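You operate a simulated robot arm through the tools that you are given. There is no shell and no other tool. Be economical: measure what you need, move in short steps, check, and stop when the job is done.

You are at the controls of a simulated robot arm. One attempt, no reset.

TASK
Move the brown plug to box socket two, then the cream plug to box socket three.
Fine: red rocker switch off first and on again last.
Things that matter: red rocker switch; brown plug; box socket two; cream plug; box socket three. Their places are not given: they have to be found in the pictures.

Only the result counts: the job must be done as asked and must still hold three seconds after the hand-in. Knocking over, shifting, dropping, spilling or breaking anything else fails it.

THE ROBOT
A 6-joint arm with a two-finger parallel gripper, fixed in place. Base frame: the origin is at the foot of the arm, x ahead of it, y to its left, z up. Readings come in mm, degrees, newtons and seconds.
Its first joint turns from -66.0 to 66.0 degrees. Payload 1.57 kg.
The tool frame sits at the grasp point between the pads (the TCP): z along the fingers, y along the line on which they close. The tips reach 30 mm beyond it. Largest opening 80 mm; finger width 17, thickness 12; the body of the gripper, 40 by 82 mm, starts 80 mm behind the TCP.
Orientation is that of the tool frame in the base frame, as a unit quaternion [x, y, z, w]. With the fingers straight down and closing along the base's y, the tool's x points along the base's -x, its y along +y and its z along -z.

THE INTERFACE
- The arm moves only by the tool nudge_tool. Its argument "rows" is one flat list of numbers, 6 for each row, row after row: the shift along the base's x, y, z in mm, then the turn, a rotation vector about the base's x, y, z in degrees. In form: [dx, dy, dz, rx, ry, rz, dx, dy, dz, rx, ry, rz, ...]. A call has 1 to 12 rows; each row is the pose to reach, as a shift and turn from the pose commanded when the call began. "grip" is the closure, from 0 (fully open) to 1 (shut), set as the call begins (left out, the last holds). A row lasts 0.2 s, in which the tool goes at most 50 mm and 8.6 degrees; a call with a longer step from one row to the next is refused whole, and so is a gripper value outside its range. Where a pose cannot be reached the arm comes as near as it can. A force on the tool above 40 N (or 10 N above the force at the start of the call, whichever is more), or a blocked arm, ends the call early, and 0.2 s more pass. The fingers move at their own pace (about 153 mm/s each) and stop on an object; they squeeze with about 28 N. The grip force told is the motor's: it shows also when the fingers shut on nothing. Time passes only in rows, and 0.2 s behind the last, so rows that repeat a pose let the fingers close. The reply holds the time, the measured pose of the TCP, the force on the tool along the base axes, the opening and the grip force, in the units named above and with some noise.
- Cameras (640 x 400 px; columns grow to the right, rows downward): "scene" is fixed at [63.1, -335, 436.5]; the picture's right is [0.74, -0.68, 0.00], its down [-0.31, -0.34, -0.89] and it looks along [0.60, 0.65, -0.46] (base axes); focal length 358 px, centre (320, 200). "wrist" rides on the gripper at [72, -7, -122] in the tool frame; the picture's right is [0.09, 1.00, 0.00], its down [-0.84, 0.08, -0.54] and it looks along [-0.54, 0.05, 0.84] (tool axes); focal length 238 px, centre (320, 200).
- get_image(camera): a new picture of that camera. No time passes.
- point_at(camera, pixels): there is no depth. For up to 12 entries [column, row, z] of the newest picture of that camera ("zoom" is the newest enlarged one), the place [x, y] in the base frame at which the ray of that pixel passes the height z, good to about 2 mm. No time passes.
- inspect(camera, box): a new picture of the part [left, top, right, bottom] of that camera's present view, enlarged. No time passes.
- sign_off(): hands the job in; it is judged then, once.

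Go step by step. Measure first, check grasps and placings, and put right what went wrong. The budget is 80 turns and 46 pictures, counting those below and the enlarged ones. Unless the task says otherwise, let go and move clear before handing in, and close with one line.

The tools are called after ">>>" as name(argument=value, ...) on one line, values as JSON. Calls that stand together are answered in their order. nudge_tool: Moves the arm, as the interface text tells. Its arguments: {"type":"object","properties":{"rows":{"type":"array"},"grip":{"type":"number"}},"required":["rows"]} The other tools are called the same way: get_image (camera) takes a picture; point_at (camera, pixels) gives the place at which the rays of pixels pass given heights; inspect (camera, box) takes an enlarged picture of a part of a camera's view; sign_off () hands the job in.

At the start:

```text
time: 0.0
position: [227.4, 20.9, 293.1]
ee_rot: [-0.001, 1.0, 0.001, 0.002]
force: [0.2, -0.8, 0.1]
finger_gap: 79.9
grasp_force: 0.1
```

scene: 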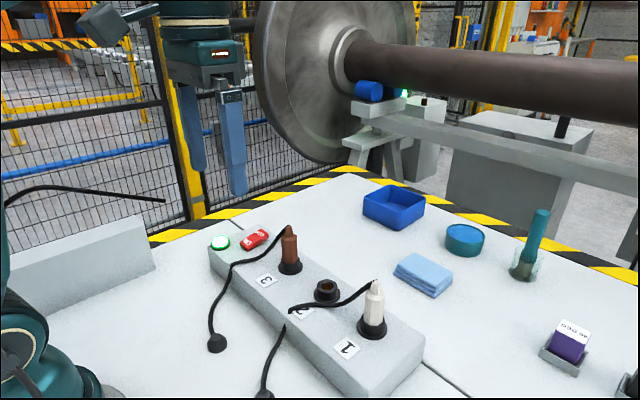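
wrist: 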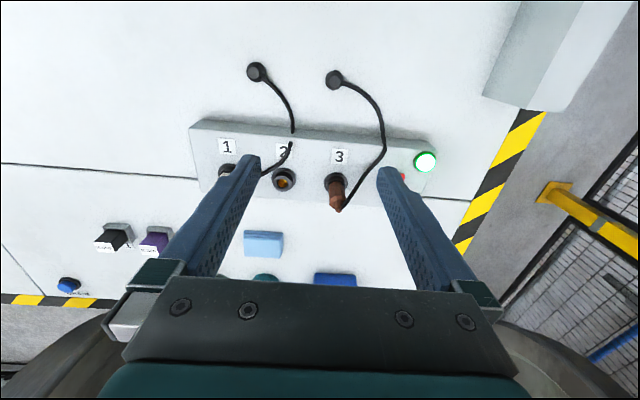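

The brown plug is in socket 3 (scene px 290,250), cream in socket 1 (374,310), socket 2 is empty (326,290), and the red rocker is at (255,239) beside a lit green lamp. I'll enlarge the box to measure it.

>>> inspect(camera="scene", box=[200, 215, 320, 290])

>>> inspect(camera="scene", box=[270, 260, 430, 360])

>>> point_at(camera="scene", pixels=[[326, 290, 100], [290, 268, 100], [372, 330, 100], [255, 239, 100], [208, 246, 100], [425, 343, 100], [345, 397, 52], [425, 375, 52], [216, 272, 52]])

>>> point_at(camera="wrist", pixels=[[284, 180, 100], [337, 182, 100], [227, 170, 100], [403, 177, 100], [425, 161, 100], [190, 127, 100], [284, 180, 90], [337, 182, 90]])

```text
5.33 times, centred on (260, 252) of scene
```

zoom: 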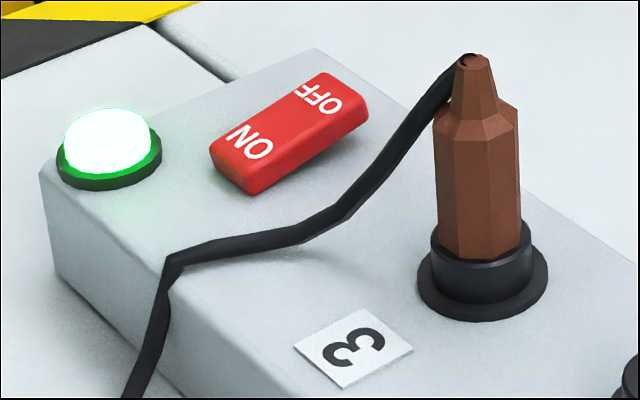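

```text
4.00 times, centred on (350, 310) of scene
```

zoom: 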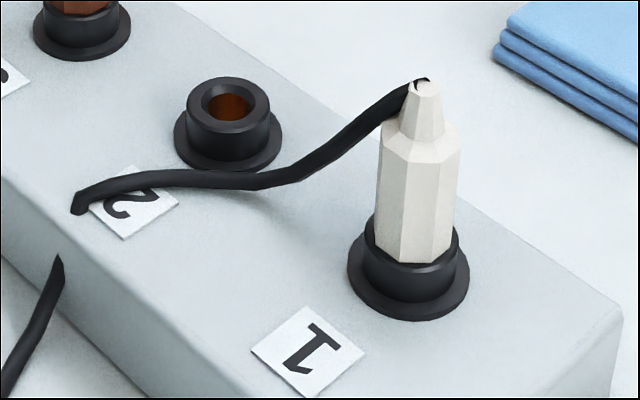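

```text
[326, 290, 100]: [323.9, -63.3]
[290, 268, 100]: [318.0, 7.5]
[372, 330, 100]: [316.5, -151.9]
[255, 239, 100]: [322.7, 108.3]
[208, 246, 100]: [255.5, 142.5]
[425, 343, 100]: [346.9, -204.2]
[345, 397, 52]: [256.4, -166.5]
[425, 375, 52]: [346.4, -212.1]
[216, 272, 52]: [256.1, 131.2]
```

```text
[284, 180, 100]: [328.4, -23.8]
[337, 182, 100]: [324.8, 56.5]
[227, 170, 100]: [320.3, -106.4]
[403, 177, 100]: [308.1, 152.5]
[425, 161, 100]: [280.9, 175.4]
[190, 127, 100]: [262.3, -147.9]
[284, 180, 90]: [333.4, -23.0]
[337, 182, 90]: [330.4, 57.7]
```

The two cameras disagree at z = 100 by about 40 mm in y, so the assumed height may be wrong. I'll compare table-level features, such as the cable ends and the cloth, in both views.

>>> point_at(camera="scene", pixels=[[217, 344, 52], [217, 344, 0], [264, 395, 52], [264, 395, 0], [220, 243, 100], [220, 243, 50], [425, 345, 100], [425, 345, 50], [265, 282, 100], [265, 282, 50], [347, 348, 100], [347, 348, 50]])

>>> point_at(camera="wrist", pixels=[[335, 79, 52], [335, 79, 0], [256, 72, 52], [256, 72, 0], [425, 162, 100], [425, 162, 50], [190, 127, 100], [190, 127, 50], [339, 156, 100], [339, 156, 50], [227, 146, 100], [227, 146, 50]])

```text
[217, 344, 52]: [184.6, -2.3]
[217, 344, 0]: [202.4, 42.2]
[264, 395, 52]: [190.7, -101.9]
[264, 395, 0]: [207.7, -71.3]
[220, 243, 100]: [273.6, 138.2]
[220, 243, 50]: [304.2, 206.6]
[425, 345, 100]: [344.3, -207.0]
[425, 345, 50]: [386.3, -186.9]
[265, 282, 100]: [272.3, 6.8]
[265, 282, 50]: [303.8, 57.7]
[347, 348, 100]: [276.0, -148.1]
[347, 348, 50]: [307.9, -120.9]
```

```text
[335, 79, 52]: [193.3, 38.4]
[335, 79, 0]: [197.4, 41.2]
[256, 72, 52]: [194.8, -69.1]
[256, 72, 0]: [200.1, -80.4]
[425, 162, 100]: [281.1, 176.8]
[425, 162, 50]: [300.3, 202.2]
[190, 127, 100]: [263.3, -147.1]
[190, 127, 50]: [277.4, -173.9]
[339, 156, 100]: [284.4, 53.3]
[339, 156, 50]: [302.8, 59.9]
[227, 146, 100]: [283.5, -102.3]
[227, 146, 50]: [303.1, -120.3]
```

Stereo says the box top is at z≈50 (labels agree at about (303,59) and (305,-120)), which contradicts the stated table height. I'll move the wrist camera for a parallax check before trusting either figure.

>>> nudge_tool(rows=[0, 25, -20, 0, 0, 0, 0, 50, -40, 0, 0, 0, 0, 75, -60, 0, 0, 0, 0, 75, -60, 0, 0, 0])

>>> get_image(camera="wrist")

>>> get_image(camera="scene")

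```text
time: 1.0
position: [223.6, 95.7, 234.8]
ee_rot: [-0.001, 1.0, 0.001, 0.002]
force: [0.2, 0.5, -0.1]
finger_gap: 80.1
grasp_force: 0.1
```

```text
41 pictures are left
```

wrist: 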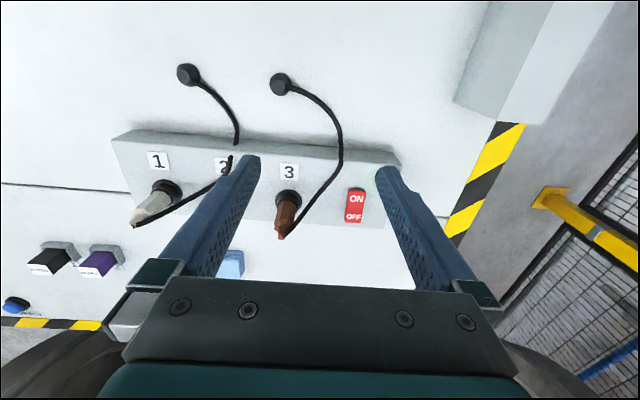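

```text
40 pictures are left
```

scene: 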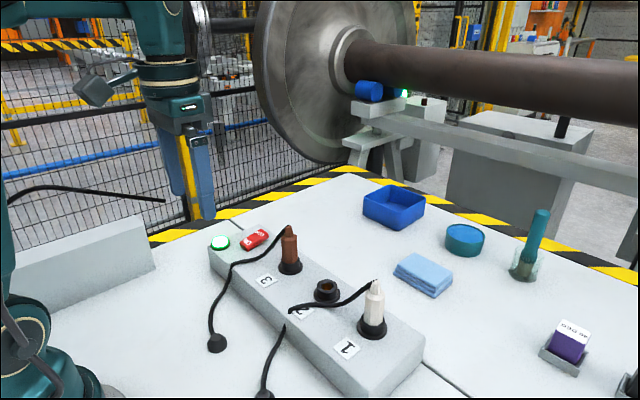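

Label 3 is now at wrist px (289,171), label 1 at (158,160), and the caps at (280,84) and (188,74). I'll intersect these rays with the earlier ones.

>>> point_at(camera="wrist", pixels=[[289, 171, 100], [289, 171, 50], [158, 160, 100], [158, 160, 50], [280, 84, 52], [280, 84, 0], [188, 75, 52], [188, 75, 0], [355, 206, 100], [355, 206, 50]])

>>> point_at(camera="scene", pixels=[[255, 239, 100], [255, 239, 50], [207, 219, 205]])

```text
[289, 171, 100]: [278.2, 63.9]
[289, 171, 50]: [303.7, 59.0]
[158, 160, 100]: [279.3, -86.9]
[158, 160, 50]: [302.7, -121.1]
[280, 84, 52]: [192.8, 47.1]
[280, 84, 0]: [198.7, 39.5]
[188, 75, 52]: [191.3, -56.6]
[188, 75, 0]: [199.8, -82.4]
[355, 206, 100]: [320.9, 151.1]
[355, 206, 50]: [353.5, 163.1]
```

```text
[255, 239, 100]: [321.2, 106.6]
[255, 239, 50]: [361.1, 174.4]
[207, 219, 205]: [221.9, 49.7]
```

The rays agree at z = 50, so the real box top is at about z = 50 and the table at about 0. The stated 52 is wrong, or at least doesn't match the readings. Now I'll locate the rocker and sockets at those heights.

>>> inspect(camera="wrist", box=[260, 140, 420, 240])

>>> point_at(camera="scene", pixels=[[290.6, 268, 52], [327, 296, 52], [372, 328, 52], [327, 285, 70], [327, 285, 65], [248.5, 243.5, 60], [261, 234.5, 60], [290, 228, 110], [290, 228, 100], [376, 282, 110], [376, 282, 100]])

```text
4.00 times, centred on (340, 190) of wrist
```

zoom: 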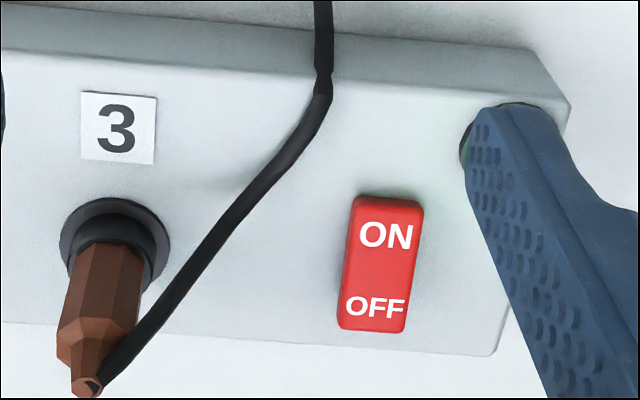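

```text
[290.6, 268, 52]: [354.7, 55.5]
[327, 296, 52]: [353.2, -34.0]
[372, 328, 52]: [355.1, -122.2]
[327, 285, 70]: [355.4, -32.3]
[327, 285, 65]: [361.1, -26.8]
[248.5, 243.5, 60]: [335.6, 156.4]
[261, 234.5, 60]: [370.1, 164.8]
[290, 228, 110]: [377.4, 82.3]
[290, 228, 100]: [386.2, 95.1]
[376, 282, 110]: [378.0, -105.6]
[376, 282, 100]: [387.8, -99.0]
```

Sockets come out at x≈354.5 with y≈56, -33 and -122, collar tops at about z 71, and plug tops at about z 133. Next I'll fix the rocker ends from the wrist zoom (ON at (386,235), OFF at (375,306)).

>>> point_at(camera="zoom", pixels=[[386, 235, 60], [375, 306, 60], [388, 197, 60], [372, 332, 60], [375, 306, 65], [115, 240, 52]])

>>> nudge_tool(grip=1, rows=[35, 20, -20, 0, 0, 0, 70, 40, -50, 0, 0, 0, 100, 60, -80, 0, 0, 0, 130, 66, -100, 0, 0, 0, 130, 66, -100, 0, 0, 0])

>>> get_image(camera="wrist")

>>> inspect(camera="scene", box=[180, 140, 340, 240])

```text
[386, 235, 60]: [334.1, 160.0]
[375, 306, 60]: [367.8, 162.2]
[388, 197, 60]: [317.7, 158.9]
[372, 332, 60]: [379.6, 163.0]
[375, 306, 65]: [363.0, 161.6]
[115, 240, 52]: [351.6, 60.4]
```

```text
refused: row 2 steps farther than a row can; nothing moved
```

```text
38 pictures are left
```

wrist: 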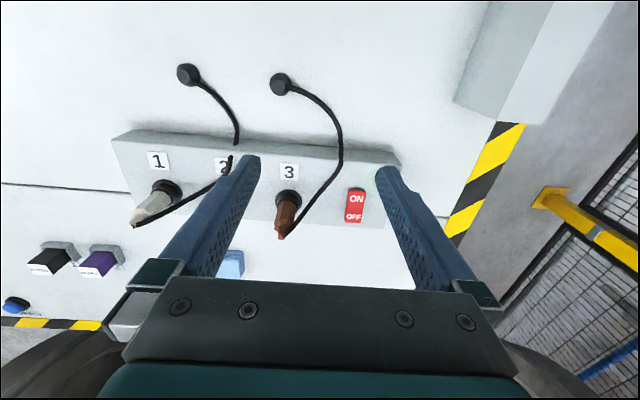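

```text
4.00 times, centred on (260, 190) of scene
```

zoom: 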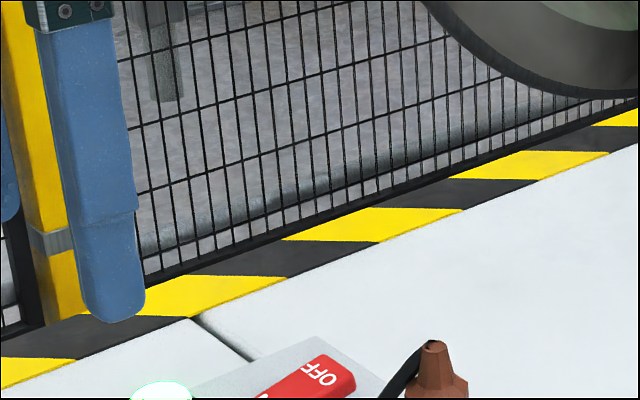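

That call was refused because a step was too long. The rocker runs along x from about 325 to 378 at y≈161, so I'll use smaller steps to get closed fingers above the OFF end at (366,162).

>>> nudge_tool(grip=1, rows=[30, 14, -18, 0, 0, 0, 60, 28, -36, 0, 0, 0, 90, 42, -54, 0, 0, 0, 115, 55, -72, 0, 0, 0, 142, 66, -90, 0, 0, 0, 142, 66, -110, 0, 0, 0, 142, 66, -110, 0, 0, 0])

>>> inspect(camera="scene", box=[180, 170, 340, 270])

>>> get_image(camera="wrist")

```text
time: 2.6
position: [369.7, 161.6, 124.5]
ee_rot: [-0.002, 1.0, 0.001, 0.001]
force: [-0.1, -0.2, -0.2]
finger_gap: 0.0
grasp_force: 21.4
out of reach, approached as far as the arm can: row 5
```

```text
4.00 times, centred on (260, 220) of scene
```

zoom: 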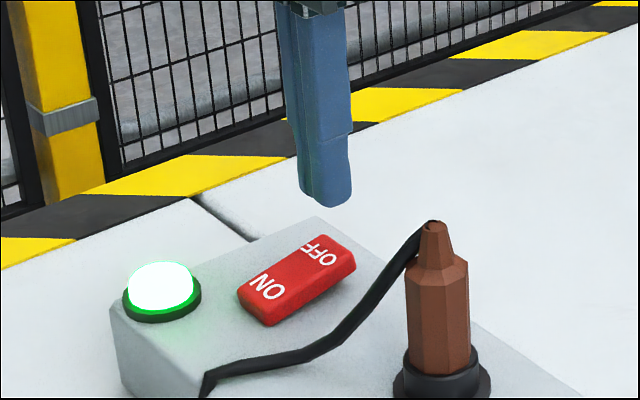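

```text
35 pictures are left
```

wrist: 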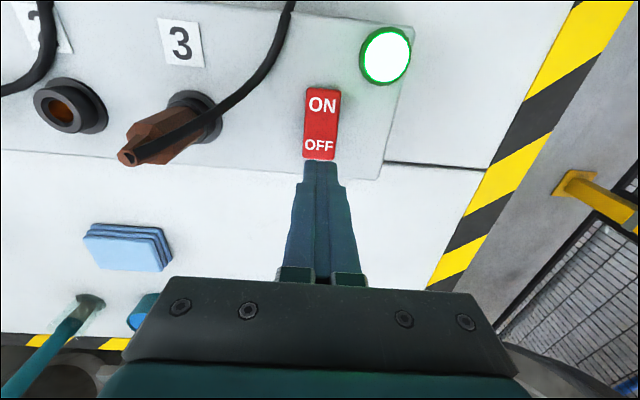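

The fingers are closed at (369.7,161.6,124.5). I'll re-measure the rocker from this nearer wrist view (ON at (322,105), OFF at (319,146)).

>>> point_at(camera="wrist", pixels=[[322, 105, 60], [319, 146, 60], [319, 146, 65], [323, 90, 60], [319, 160, 60], [319, 160, 65], [195, 118, 52], [71, 106, 52], [61, 110, 70]])

>>> point_at(camera="zoom", pixels=[[268, 285, 60], [320, 250, 65], [320, 250, 60], [346, 236, 65], [244, 294, 60], [330, 200, 95]])

```text
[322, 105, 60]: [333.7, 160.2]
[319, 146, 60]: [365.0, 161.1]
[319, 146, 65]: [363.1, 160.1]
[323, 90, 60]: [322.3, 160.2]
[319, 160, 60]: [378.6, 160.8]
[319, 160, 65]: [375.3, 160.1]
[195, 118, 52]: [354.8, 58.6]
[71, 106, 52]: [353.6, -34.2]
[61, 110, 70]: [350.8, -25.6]
```

```text
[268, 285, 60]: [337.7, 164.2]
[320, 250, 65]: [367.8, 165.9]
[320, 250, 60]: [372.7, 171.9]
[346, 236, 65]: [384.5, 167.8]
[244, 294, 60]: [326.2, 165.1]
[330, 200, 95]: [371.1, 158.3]
```

The OFF end is at about (365,161) with its top near z 66, and the fingertips are at about z 94. I'll press down in small steps, with the force stop as protection.

>>> nudge_tool(rows=[-2, -1, -12, 0, 0, 0, -2, -1, -22, 0, 0, 0, -2, -1, -26, 0, 0, 0, -2, -1, -29, 0, 0, 0, -2, -1, -31, 0, 0, 0, -2, -1, -33, 0, 0, 0])

>>> inspect(camera="scene", box=[180, 170, 340, 270])

```text
time: 4.1
position: [369.2, 161.2, 94.5]
ee_rot: [-0.001, 1.0, 0.001, 0.005]
force: [-0.8, -0.3, 3.3]
finger_gap: 0.0
grasp_force: 20.9
stopped in row 6: the force on the tool passed its limit (the readings are from after the stop); the commanded pose is now the measured one
```

```text
4.00 times, centred on (260, 220) of scene
```

zoom: 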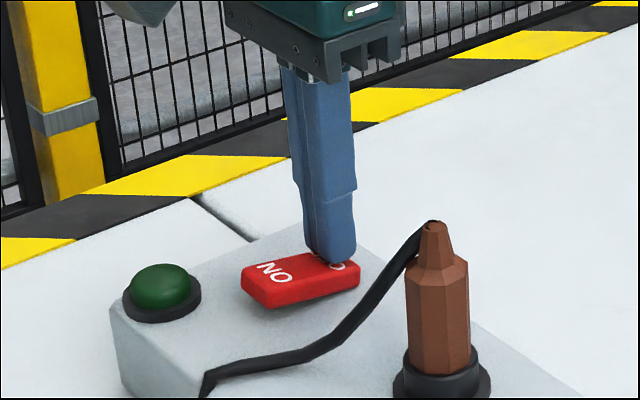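

The lamp went dark, so the switch is off. I'll rise, open, and go above the brown plug at (354.5,57).

>>> nudge_tool(rows=[-2, 0, 30, 0, 0, 0, -15, -10, 65, 0, 0, 0, -15, -40, 90, 0, 0, 0, -15, -75, 95, 0, 0, 0, -15, -104, 95, 0, 0, 0, -15, -104, 95, 0, 0, 0], grip=1)

>>> nudge_tool(rows=[0, 0, 0, 0, 0, 0, 0, 0, 0, 0, 0, 0], grip=0)

>>> get_image(camera="wrist")

>>> get_image(camera="scene")

```text
time: 5.5
position: [353.4, 53.3, 188.6]
ee_rot: [0.0, 1.0, 0.001, 0.003]
force: [0.6, -0.1, 0.3]
finger_gap: 0.0
grasp_force: 21.4
```

```text
time: 6.1
position: [353.3, 52.6, 188.1]
ee_rot: [-0.001, 1.0, 0.001, 0.003]
force: [-0.6, 0.2, 0.2]
finger_gap: 80.0
grasp_force: 0.0
```

```text
33 pictures are left
```

wrist: 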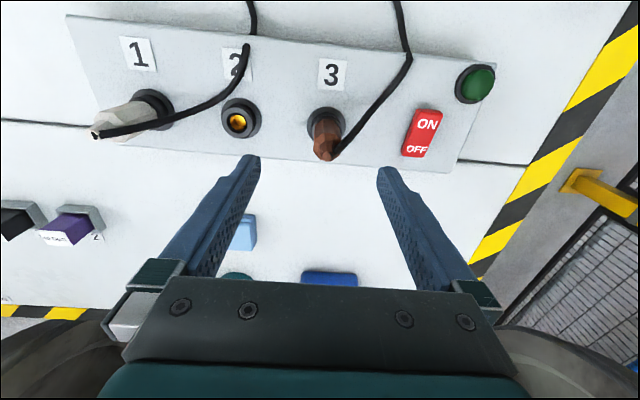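

```text
32 pictures are left
```

scene: 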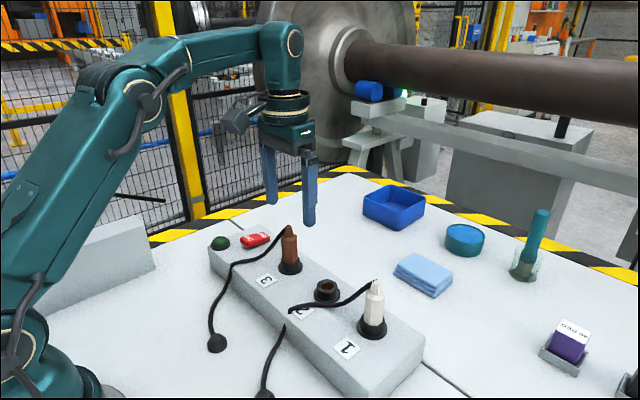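

The switch stays off and the gripper is open above the brown plug. I'll refine the positions of the plug and socket 2.

>>> inspect(camera="wrist", box=[200, 70, 360, 170])

>>> point_at(camera="wrist", pixels=[[238, 119, 70], [325, 153, 133], [325, 153, 128], [325, 122, 52], [241, 117, 52], [153, 108, 52], [97, 134, 130]])

```text
4.00 times, centred on (280, 120) of wrist
```

zoom: 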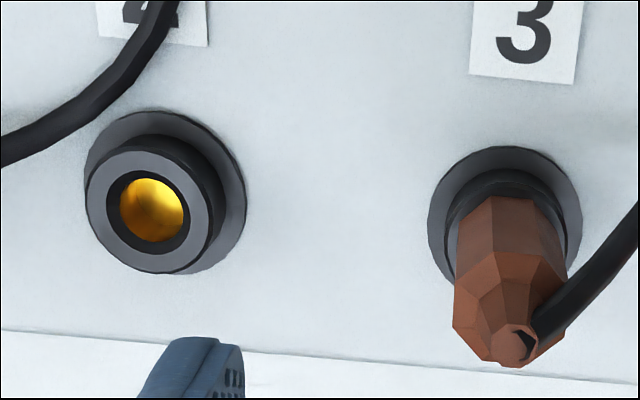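

```text
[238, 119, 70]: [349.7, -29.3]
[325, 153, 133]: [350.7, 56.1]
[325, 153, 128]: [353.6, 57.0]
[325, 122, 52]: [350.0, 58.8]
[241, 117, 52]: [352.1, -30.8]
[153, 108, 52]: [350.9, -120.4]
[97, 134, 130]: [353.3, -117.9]
```

>>> point_at(camera="zoom", pixels=[[150, 209, 70], [150, 209, 66], [166, 191, 52], [505, 223, 52], [508, 345, 133], [508, 345, 126], [85, 205, 70], [212, 205, 70], [455, 300, 112], [565, 300, 112]])

```text
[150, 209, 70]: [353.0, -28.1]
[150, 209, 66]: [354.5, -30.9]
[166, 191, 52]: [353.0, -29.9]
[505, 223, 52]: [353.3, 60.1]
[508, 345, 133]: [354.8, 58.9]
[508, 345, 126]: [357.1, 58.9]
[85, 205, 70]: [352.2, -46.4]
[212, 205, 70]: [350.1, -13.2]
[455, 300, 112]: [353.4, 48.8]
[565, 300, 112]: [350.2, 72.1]
```

Sockets refine to y≈59.5, -30 and -120 at x≈353.5. Relative to the gripper the plug sits about +5 in y and 0 in x. I'll shift and come partway down around the plug, then look.

>>> nudge_tool(rows=[0, 5, 0, 0, 0, 0, 0, 5, -20, 0, 0, 0, 0, 5, -40, 0, 0, 0, 0, 5, -58, 0, 0, 0, 0, 5, -58, 0, 0, 0])

>>> get_image(camera="wrist")

>>> inspect(camera="scene", box=[210, 190, 370, 290])

```text
time: 7.3
position: [354.2, 61.5, 130.4]
ee_rot: [-0.001, 1.0, 0.001, 0.003]
force: [-0.3, -0.1, 0.1]
finger_gap: 79.7
grasp_force: 0.1
```

```text
30 pictures are left
```

wrist: 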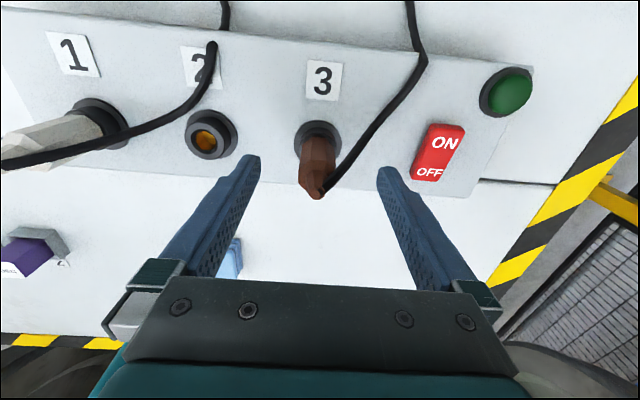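

```text
4.00 times, centred on (290, 240) of scene
```

zoom: 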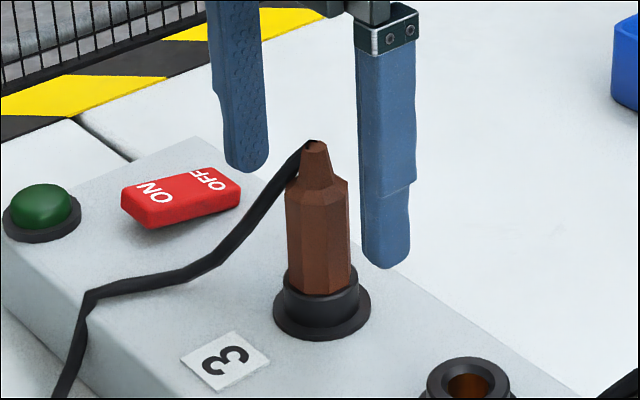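

The plug now sits about 2 mm to -y of the tool centre (tip at px (317,197) against about 321). I'll correct that, drop to TCP z≈105 with the tips just above the collar, and close.

>>> nudge_tool(rows=[1, -2.5, 0, 0, 0, 0, 1, -2.5, -13, 0, 0, 0, 1, -2.5, -25, 0, 0, 0, 1, -2.5, -25, 0, 0, 0])

>>> inspect(camera="scene", box=[210, 190, 370, 290])

```text
time: 8.3
position: [356.0, 59.4, 102.9]
ee_rot: [-0.001, 1.0, 0.001, 0.004]
force: [0.8, -0.5, 0.8]
finger_gap: 79.9
grasp_force: 0.2
```

```text
4.00 times, centred on (290, 240) of scene
```

zoom: 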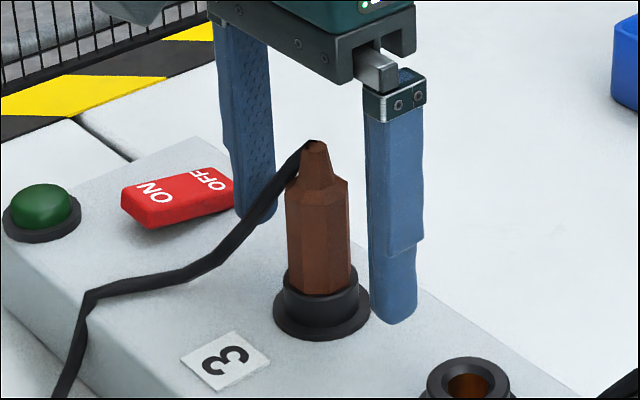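

The fingers straddle the plug and their tips are close to collar height, so I'll raise 2 mm and close.

>>> nudge_tool(grip=1, rows=[0, 0, 2.5, 0, 0, 0, 0, 0, 2.5, 0, 0, 0, 0, 0, 2.5, 0, 0, 0, 0, 0, 2.5, 0, 0, 0])

>>> inspect(camera="scene", box=[210, 190, 370, 290])

```text
time: 9.3
position: [354.5, 59.0, 106.6]
ee_rot: [-0.001, 1.0, 0.001, 0.004]
force: [-0.3, -0.2, -0.5]
finger_gap: 24.4
grasp_force: 28.2
```

```text
4.00 times, centred on (290, 240) of scene
```

zoom: 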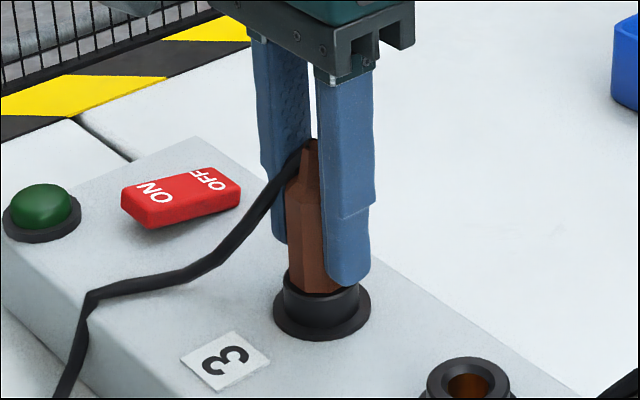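

It's gripped at 24.4 mm with no side force. I'll pull straight up slowly.

>>> nudge_tool(rows=[0, 0, 4, 0, 0, 0, 0, 0, 8, 0, 0, 0, 0, 0, 14, 0, 0, 0, 0, 0, 22, 0, 0, 0, 0, 0, 32, 0, 0, 0, 0, 0, 44, 0, 0, 0, 0, 0, 56, 0, 0, 0, 0, 0, 56, 0, 0, 0])

>>> get_image(camera="scene")

```text
time: 11.1
position: [356.0, 59.2, 163.9]
ee_rot: [0.0, 1.0, 0.0, 0.002]
force: [-0.1, -0.5, -0.3]
finger_gap: 24.5
grasp_force: 27.8
```

```text
26 pictures are left
```

scene: 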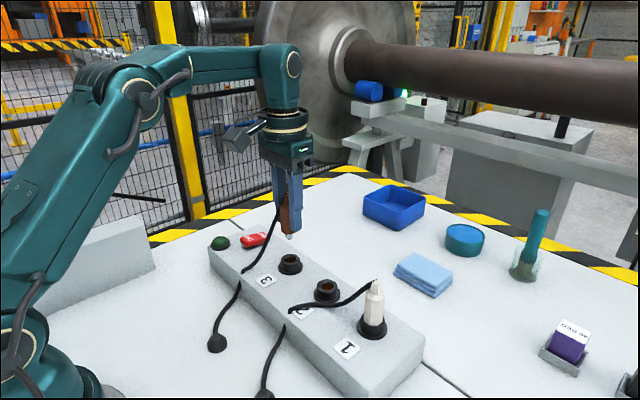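

The plug is out with its pin visible. I'll move 90 mm in -y to socket 2 and check alignment.

>>> nudge_tool(rows=[0, -30, 0, 0, 0, 0, 0, -60, 0, 0, 0, 0, 0, -90, 0, 0, 0, 0, 0, -90, 0, 0, 0, 0, 0, -90, 0, 0, 0, 0])

>>> inspect(camera="scene", box=[250, 200, 410, 300])

>>> get_image(camera="wrist")

```text
time: 12.3
position: [354.6, -31.6, 164.8]
ee_rot: [-0.001, 1.0, 0.0, 0.003]
force: [0.4, -0.8, -1.0]
finger_gap: 24.5
grasp_force: 28.2
```

```text
4.00 times, centred on (330, 250) of scene
```

zoom: 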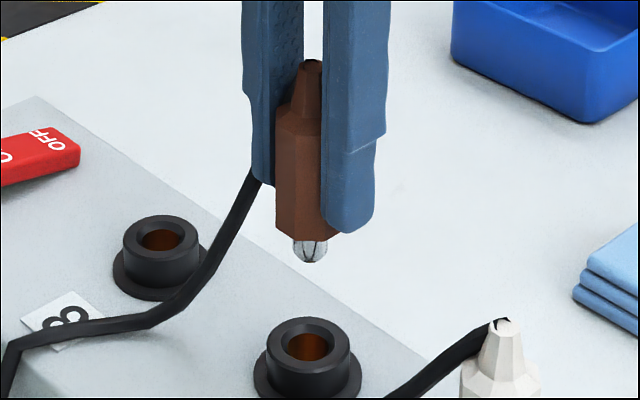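

```text
24 pictures are left
```

wrist: 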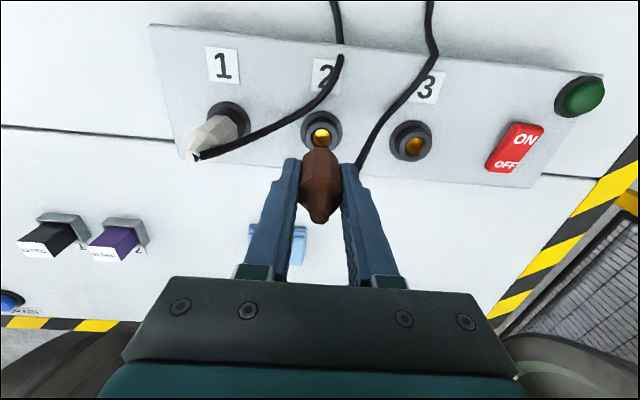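

The pin is near socket 2. I'll compare the two socket rings to get the exact offset between them.

>>> point_at(camera="zoom", pixels=[[162, 239, 70], [308, 343, 70], [310, 250, 115], [310, 250, 110]])

>>> point_at(camera="wrist", pixels=[[412, 144, 70], [321, 133, 70], [432, 87, 50], [324, 76, 50], [222, 65, 50]])

```text
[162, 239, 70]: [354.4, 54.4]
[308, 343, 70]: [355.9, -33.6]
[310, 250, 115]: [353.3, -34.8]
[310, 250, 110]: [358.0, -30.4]
```

```text
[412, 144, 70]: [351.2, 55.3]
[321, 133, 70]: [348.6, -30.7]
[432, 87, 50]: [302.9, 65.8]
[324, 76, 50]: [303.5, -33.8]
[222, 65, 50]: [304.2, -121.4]
```

The spacing checks out at about 88–90 mm and the pin is over socket 2. I'll lower until the pin is just above the hole, then look.

>>> nudge_tool(rows=[0, 0, -15, 0, 0, 0, 0, 0, -30, 0, 0, 0, 0, 0, -38, 0, 0, 0, 0, 0, -38, 0, 0, 0])

>>> inspect(camera="scene", box=[270, 220, 390, 310])

>>> inspect(camera="wrist", box=[240, 100, 400, 200])

```text
time: 13.3
position: [355.2, -30.7, 126.6]
ee_rot: [0.0, 1.0, 0.002, 0.004]
force: [0.0, 0.6, -0.9]
finger_gap: 24.4
grasp_force: 28.0
```

```text
4.44 times, centred on (330, 265) of scene
```

zoom: 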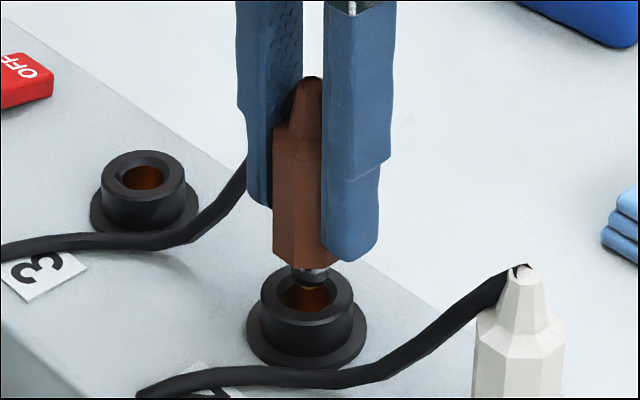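

```text
4.00 times, centred on (320, 150) of wrist
```

zoom: 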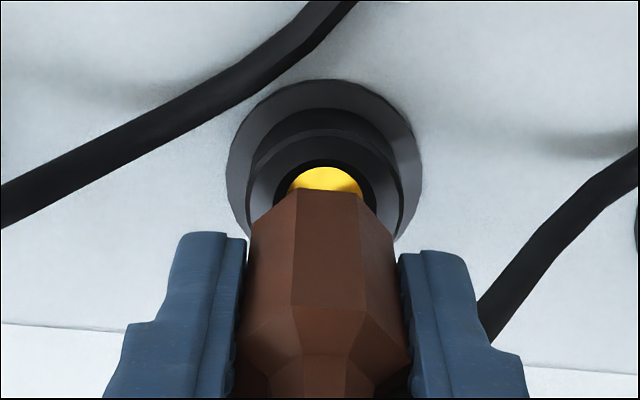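

The plug looks centred over the socket in both views. I'll insert slowly.

>>> nudge_tool(rows=[0, 0, -3, 0, 0, 0, 0, 0, -6, 0, 0, 0, 0, 0, -9, 0, 0, 0, 0, 0, -12, 0, 0, 0, 0, 0, -15, 0, 0, 0, 0, 0, -17, 0, 0, 0, 0, 0, -19, 0, 0, 0, 0, 0, -20, 0, 0, 0, 0, 0, -20, 0, 0, 0])

>>> inspect(camera="scene", box=[270, 220, 390, 310])

```text
time: 15.3
position: [355.3, -29.9, 105.5]
ee_rot: [0.0, 1.0, 0.001, 0.004]
force: [-0.4, 0.5, -1.2]
finger_gap: 24.3
grasp_force: 28.6
```

```text
4.44 times, centred on (330, 265) of scene
```

zoom: 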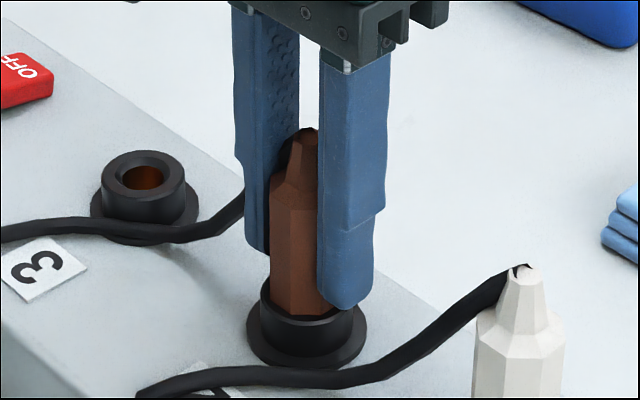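

The plug is in at nearly its original seated height and shows no reaction force yet. I'll press slightly further to confirm it's seated.

>>> nudge_tool(rows=[0, 0, -1, 0, 0, 0, 0, 0, -2, 0, 0, 0, 0, 0, -2, 0, 0, 0])

```text
time: 16.1
position: [356.4, -30.0, 105.3]
ee_rot: [-0.002, 1.0, 0.001, 0.006]
force: [-1.6, 1.9, 2.5]
finger_gap: 24.4
grasp_force: 28.2
stopped in row 3: the force on the tool passed its limit (the readings are from after the stop); the commanded pose is now the measured one
```

Contact stopped the press at z≈105, so the plug is seated. I'll release, straighten any residual tilt by rising vertically, and check.

>>> nudge_tool(grip=0, rows=[0, 0, 0, 0, 0, 0, 0, 0, 0, 0, 0, 0, 0, 0, 0, 0, 0, 0])

>>> nudge_tool(rows=[0, 0, 20, 0, 0, 0, 0, 0, 45, 0, 0, 0, 0, 0, 75, 0, 0, 0, 0, 0, 100, 0, 0, 0, 0, 0, 100, 0, 0, 0])

>>> inspect(camera="scene", box=[230, 210, 430, 335])

```text
time: 16.9
position: [355.1, -30.3, 104.1]
ee_rot: [-0.002, 1.0, 0.002, 0.006]
force: [0.2, -0.6, 0.5]
finger_gap: 79.9
grasp_force: 0.1
```

```text
time: 18.1
position: [353.4, -28.1, 203.8]
ee_rot: [-0.002, 1.0, 0.001, 0.005]
force: [0.0, 0.1, 0.2]
finger_gap: 79.8
grasp_force: 0.1
```

```text
3.20 times, centred on (330, 272) of scene
```

zoom: 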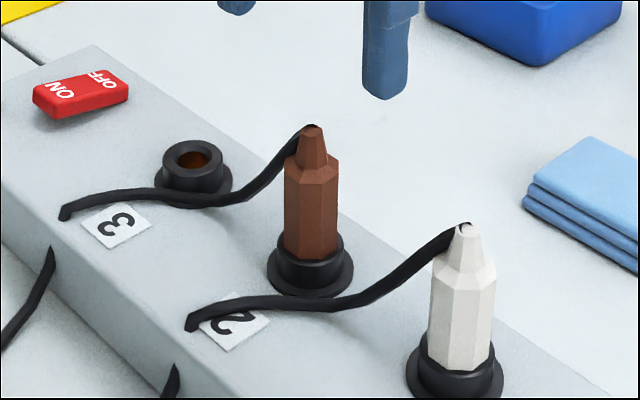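

Brown is seated in socket 2 and the switch is still off. I'll move above the cream plug at (355,-120), turning the gripper -45° so the fingers miss its cable, which leaves toward (-x,+y).

>>> nudge_tool(rows=[0, -15, 0, 0.04, 0.09, -7.5, 0, -30, 0, 0.08, 0.18, -15, 0, -45, 0, 0.11, 0.27, -22.5, -1, -60, 0, 0.15, 0.36, -30, -1, -75, 0, 0.18, 0.45, -37.5, -1.5, -90, 0, 0.22, 0.54, -45, -1.5, -90, 0, 0.22, 0.54, -45, -1.5, -90, 0, 0.22, 0.54, -45])

>>> get_image(camera="wrist")

>>> inspect(camera="scene", box=[290, 190, 490, 315])

```text
time: 19.9
position: [348.2, -118.1, 201.5]
ee_rot: [0.382, 0.924, 0.0, 0.001]
force: [-0.8, 0.3, 0.6]
finger_gap: 80.2
grasp_force: 0.0
out of reach, approached as far as the arm can: row 6, 7, 8
```

```text
19 pictures are left
```

wrist: 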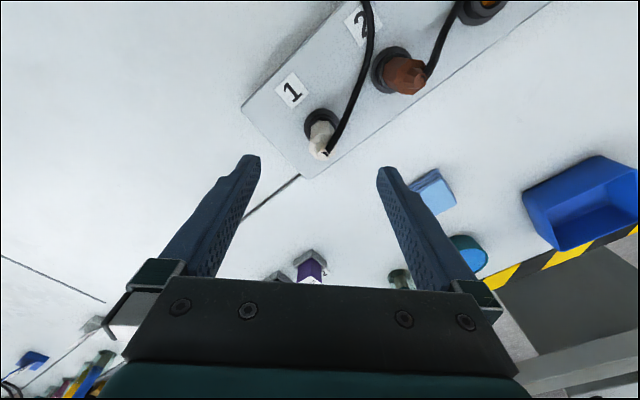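

```text
3.20 times, centred on (390, 252) of scene
```

zoom: 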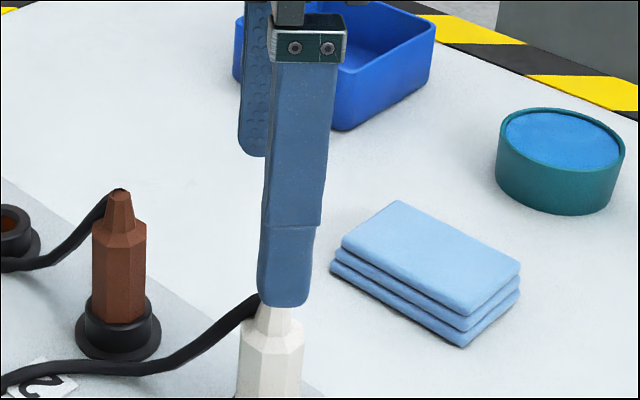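

At z≈205 the reach limit leaves x short (348). Lower down it will be reachable. The plug measures about (354,-121), so I'll lower to about z 165 and re-check.

>>> nudge_tool(rows=[0, -1, -18, 0, 0, 0, 0, -1, -36, 0, 0, 0, 0, -1, -36, 0, 0, 0])

>>> inspect(camera="wrist", box=[240, 80, 400, 180])

```text
time: 20.7
position: [349.5, -117.9, 165.8]
ee_rot: [0.382, 0.924, 0.0, 0.001]
force: [-0.1, 0.3, 0.7]
finger_gap: 80.1
grasp_force: 0.1
```

```text
4.00 times, centred on (320, 130) of wrist
```

zoom: 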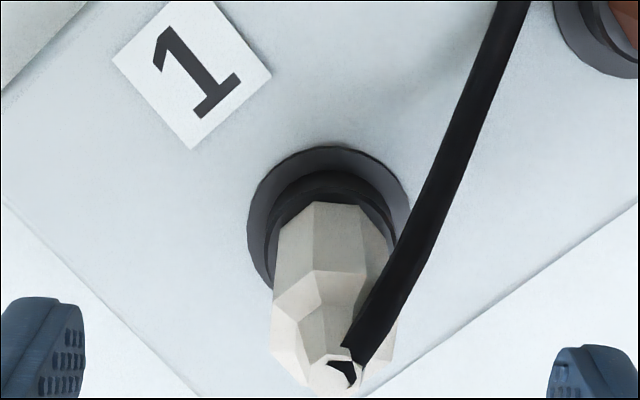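

Relative to the tool, the plug is about +3.5 in x and 0 in y. I'll shift and descend to z≈130, then verify.

>>> nudge_tool(rows=[3.5, -0.4, 0, 0, 0, 0, 3.5, -0.4, -18, 0, 0, 0, 3.5, -0.4, -36, 0, 0, 0, 3.5, -0.4, -36, 0, 0, 0])

>>> inspect(camera="wrist", box=[220, 110, 420, 235])

>>> inspect(camera="scene", box=[290, 230, 450, 350])

```text
time: 21.7
position: [352.1, -120.6, 128.8]
ee_rot: [0.381, 0.925, 0.0, 0.001]
force: [0.8, 0.7, -0.9]
finger_gap: 80.2
grasp_force: 0.1
```

```text
3.20 times, centred on (320, 172) of wrist
```

zoom: 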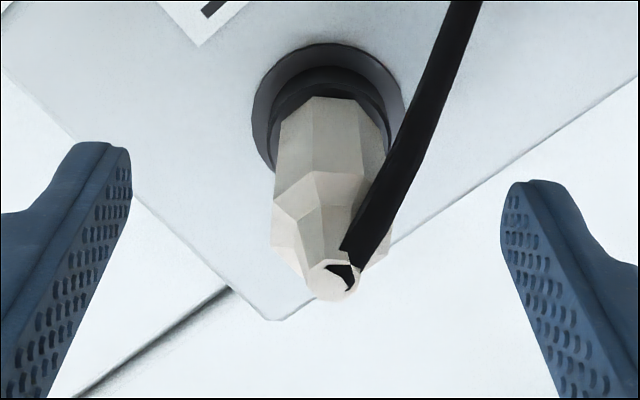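

```text
3.33 times, centred on (370, 290) of scene
```

zoom: 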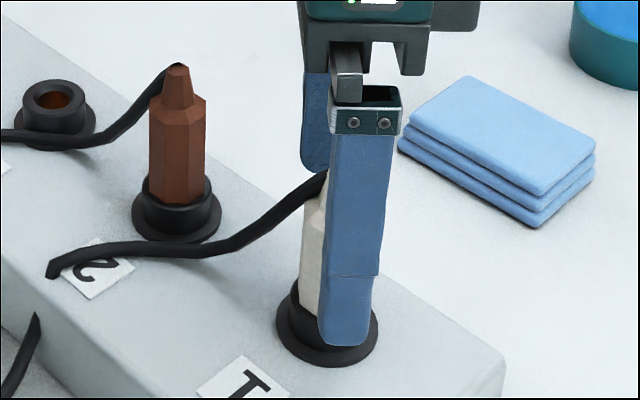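

The plug sits about 1.6 mm toward the tool's +y, so I'll shift (1.2,1.2), descend to z≈105.5 and close.

>>> nudge_tool(rows=[1.2, 1.2, 0, 0, 0, 0, 1.2, 1.2, -12, 0, 0, 0, 1.2, 1.2, -23, 0, 0, 0, 1.2, 1.2, -23, 0, 0, 0])

>>> nudge_tool(grip=1, rows=[0, 0, 0, 0, 0, 0, 0, 0, 0, 0, 0, 0, 0, 0, 0, 0, 0, 0, 0, 0, 0, 0, 0, 0])

>>> inspect(camera="scene", box=[290, 230, 450, 350])

```text
time: 22.7
position: [350.9, -118.6, 106.5]
ee_rot: [0.381, 0.925, 0.0, 0.001]
force: [-0.3, -1.3, 0.4]
finger_gap: 80.0
grasp_force: 0.1
```

```text
time: 23.7
position: [350.8, -118.3, 106.1]
ee_rot: [0.381, 0.924, 0.001, 0.001]
force: [1.0, -0.2, -0.6]
finger_gap: 24.2
grasp_force: 28.1
```

```text
3.33 times, centred on (370, 290) of scene
```

zoom: 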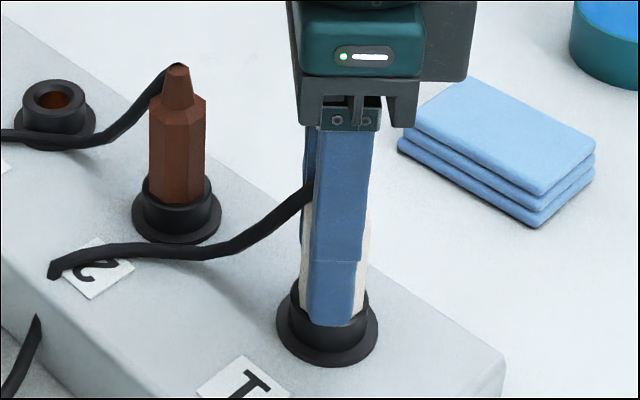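

The cream plug is gripped at 24.2 mm. I'll pull straight up, then higher and slightly inward so it clears the brown plug.

>>> nudge_tool(rows=[0, 0, 4, 0, 0, 0, 0, 0, 8, 0, 0, 0, 0, 0, 14, 0, 0, 0, 0, 0, 22, 0, 0, 0, 0, 0, 34, 0, 0, 0, -4, 0, 48, 0, 0, 0, -10, 0, 64, 0, 0, 0, -15, 0, 80, 0, 0, 0, -15, 0, 97, 0, 0, 0, -15, 0, 97, 0, 0, 0])

>>> get_image(camera="scene")

```text
time: 25.9
position: [334.8, -116.8, 204.1]
ee_rot: [0.381, 0.925, 0.0, 0.001]
force: [0.0, -0.4, -1.0]
finger_gap: 24.1
grasp_force: 27.8
```

```text
13 pictures are left
```

scene: 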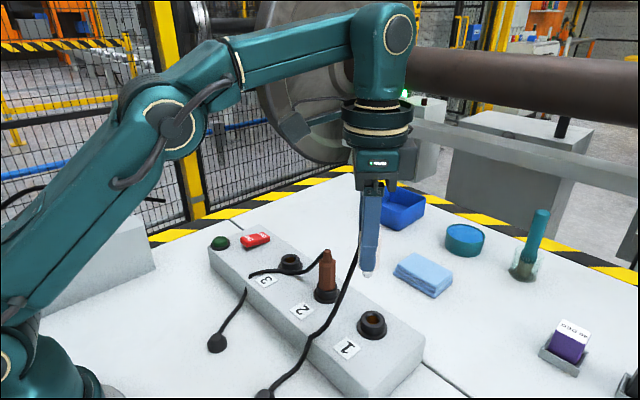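

It's clear. I'll carry it 180 mm in +y over the brown plug to socket 3, restoring x.

>>> nudge_tool(rows=[0, 30, 0, 0, 0, 0, 0, 60, 0, 0, 0, 0, 0, 90, 0, 0, 0, 0, 0, 120, 0, 0, 0, 0, 0, 150, 0, 0, 0, 0, 5, 180, 0, 0, 0, 0, 10, 180, -20, 0, 0, 0, 15, 180, -40, 0, 0, 0, 15, 180, -40, 0, 0, 0])

>>> inspect(camera="scene", box=[220, 180, 380, 300])

>>> inspect(camera="wrist", box=[240, 90, 400, 190])

```text
time: 27.9
position: [351.7, 64.4, 165.0]
ee_rot: [0.382, 0.924, 0.001, 0.001]
force: [-0.2, -0.5, -1.9]
finger_gap: 24.2
grasp_force: 28.3
```

```text
3.33 times, centred on (300, 240) of scene
```

zoom: 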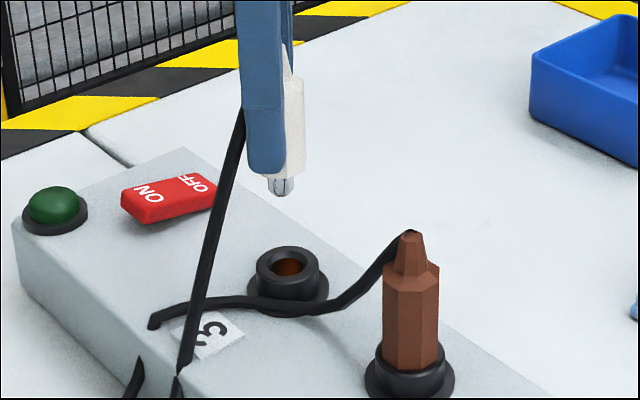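

```text
4.00 times, centred on (320, 140) of wrist
```

zoom: 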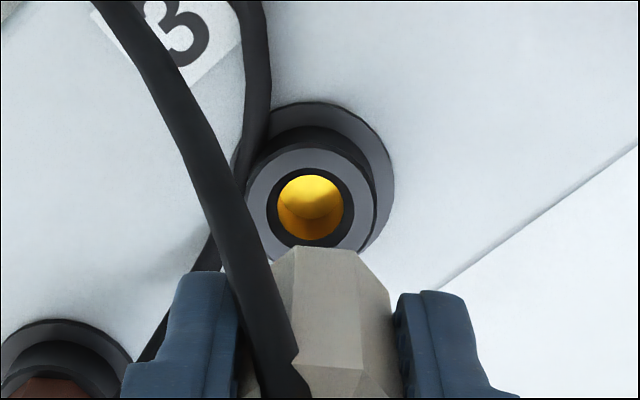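

The pin looks slightly off toward +y (socket centre at wrist zoom (311,205)). I'll check with scene rays for the pin and the ring.

>>> point_at(camera="wrist", pixels=[[317.8, 141, 71]])

>>> inspect(camera="scene", box=[250, 210, 330, 270])

```text
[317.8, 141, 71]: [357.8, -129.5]
```

```text
6.67 times, centred on (290, 240) of scene
```

zoom: 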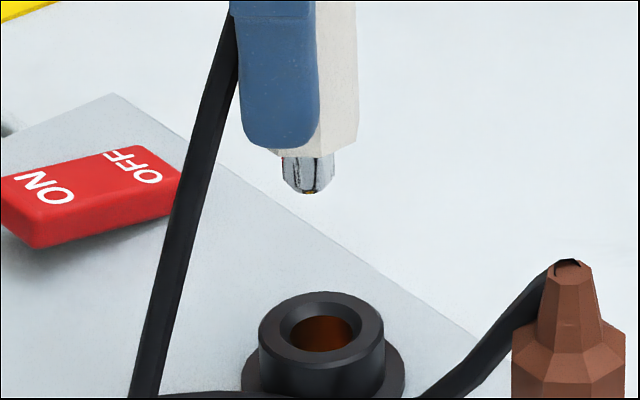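

That wrist ray used a stale full picture, so I'm discarding it. My own geometry from both views says to shift about (-0.7,-2.8). I'll apply that and lower to just above the hole.

>>> nudge_tool(rows=[-0.7, -2.8, 0, 0, 0, 0, -0.7, -2.8, -15, 0, 0, 0, -0.7, -2.8, -30, 0, 0, 0, -0.7, -2.8, -37, 0, 0, 0, -0.7, -2.8, -37, 0, 0, 0])

>>> inspect(camera="scene", box=[250, 220, 330, 280])

>>> inspect(camera="wrist", box=[260, 100, 380, 190])

```text
time: 29.1
position: [351.6, 60.6, 126.1]
ee_rot: [0.382, 0.924, 0.001, 0.001]
force: [-0.5, 0.0, -0.9]
finger_gap: 24.8
grasp_force: 28.3
```

```text
6.67 times, centred on (290, 250) of scene
```

zoom: 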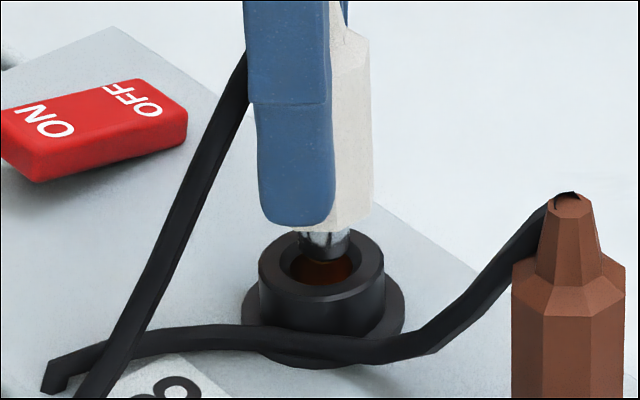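

```text
4.44 times, centred on (320, 145) of wrist
```

zoom: 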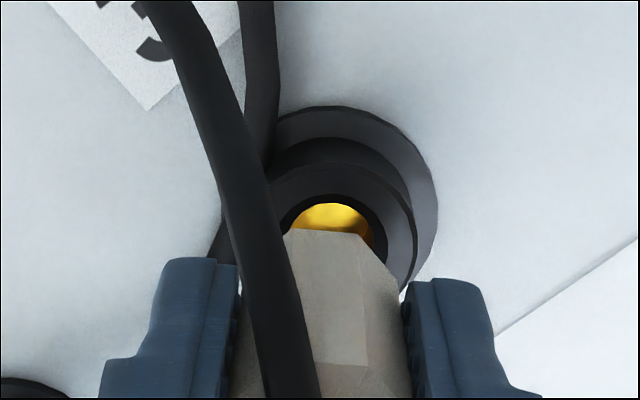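

The pin is within about 1 mm of the hole centre and wants roughly (+0.2,+1.0). I'll apply that and insert slowly.

>>> nudge_tool(rows=[0.2, 1, 0, 0, 0, 0, 0.2, 1, -3, 0, 0, 0, 0.2, 1, -6, 0, 0, 0, 0.2, 1, -9, 0, 0, 0, 0.2, 1, -12, 0, 0, 0, 0.2, 1, -15, 0, 0, 0, 0.2, 1, -18, 0, 0, 0, 0.2, 1, -20, 0, 0, 0, 0.2, 1, -22, 0, 0, 0, 0.2, 1, -24, 0, 0, 0])

>>> inspect(camera="scene", box=[250, 220, 330, 280])

```text
time: 31.1
position: [353.1, 60.0, 107.6]
ee_rot: [0.381, 0.924, 0.001, 0.003]
force: [-1.0, 0.3, 3.8]
finger_gap: 24.4
grasp_force: 27.7
stopped in row 10: the force on the tool passed its limit (the readings are from after the stop); the commanded pose is now the measured one
```

```text
6.67 times, centred on (290, 250) of scene
```

zoom: 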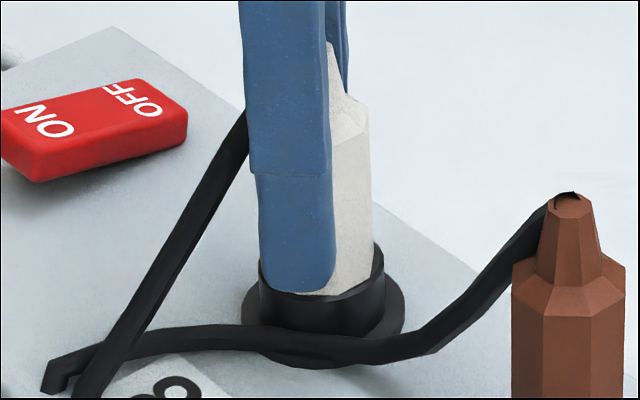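

Contact came at about the seated height and the plug body is flush in the collar. I'll release with a modest opening, rise vertically, and check.

>>> nudge_tool(grip=0.45, rows=[0, 0, 0, 0, 0, 0, 0, 0, 0, 0, 0, 0, 0, 0, 20, 0, 0, 0, 0, 0, 45, 0, 0, 0, 0, 0, 75, 0, 0, 0, -5, 0, 95, 0, 0, 0, -5, 0, 95, 0, 0, 0])

>>> inspect(camera="scene", box=[200, 205, 380, 325])

```text
time: 32.8
position: [347.7, 62.0, 200.6]
ee_rot: [0.381, 0.924, 0.001, 0.003]
force: [0.1, 0.2, -0.3]
finger_gap: 43.9
grasp_force: 0.1
```

```text
3.33 times, centred on (290, 265) of scene
```

zoom: 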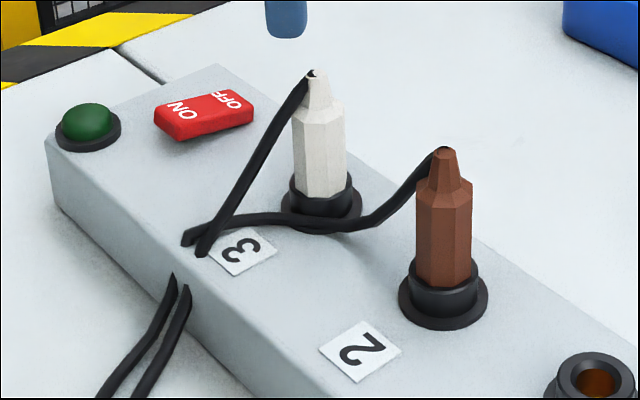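

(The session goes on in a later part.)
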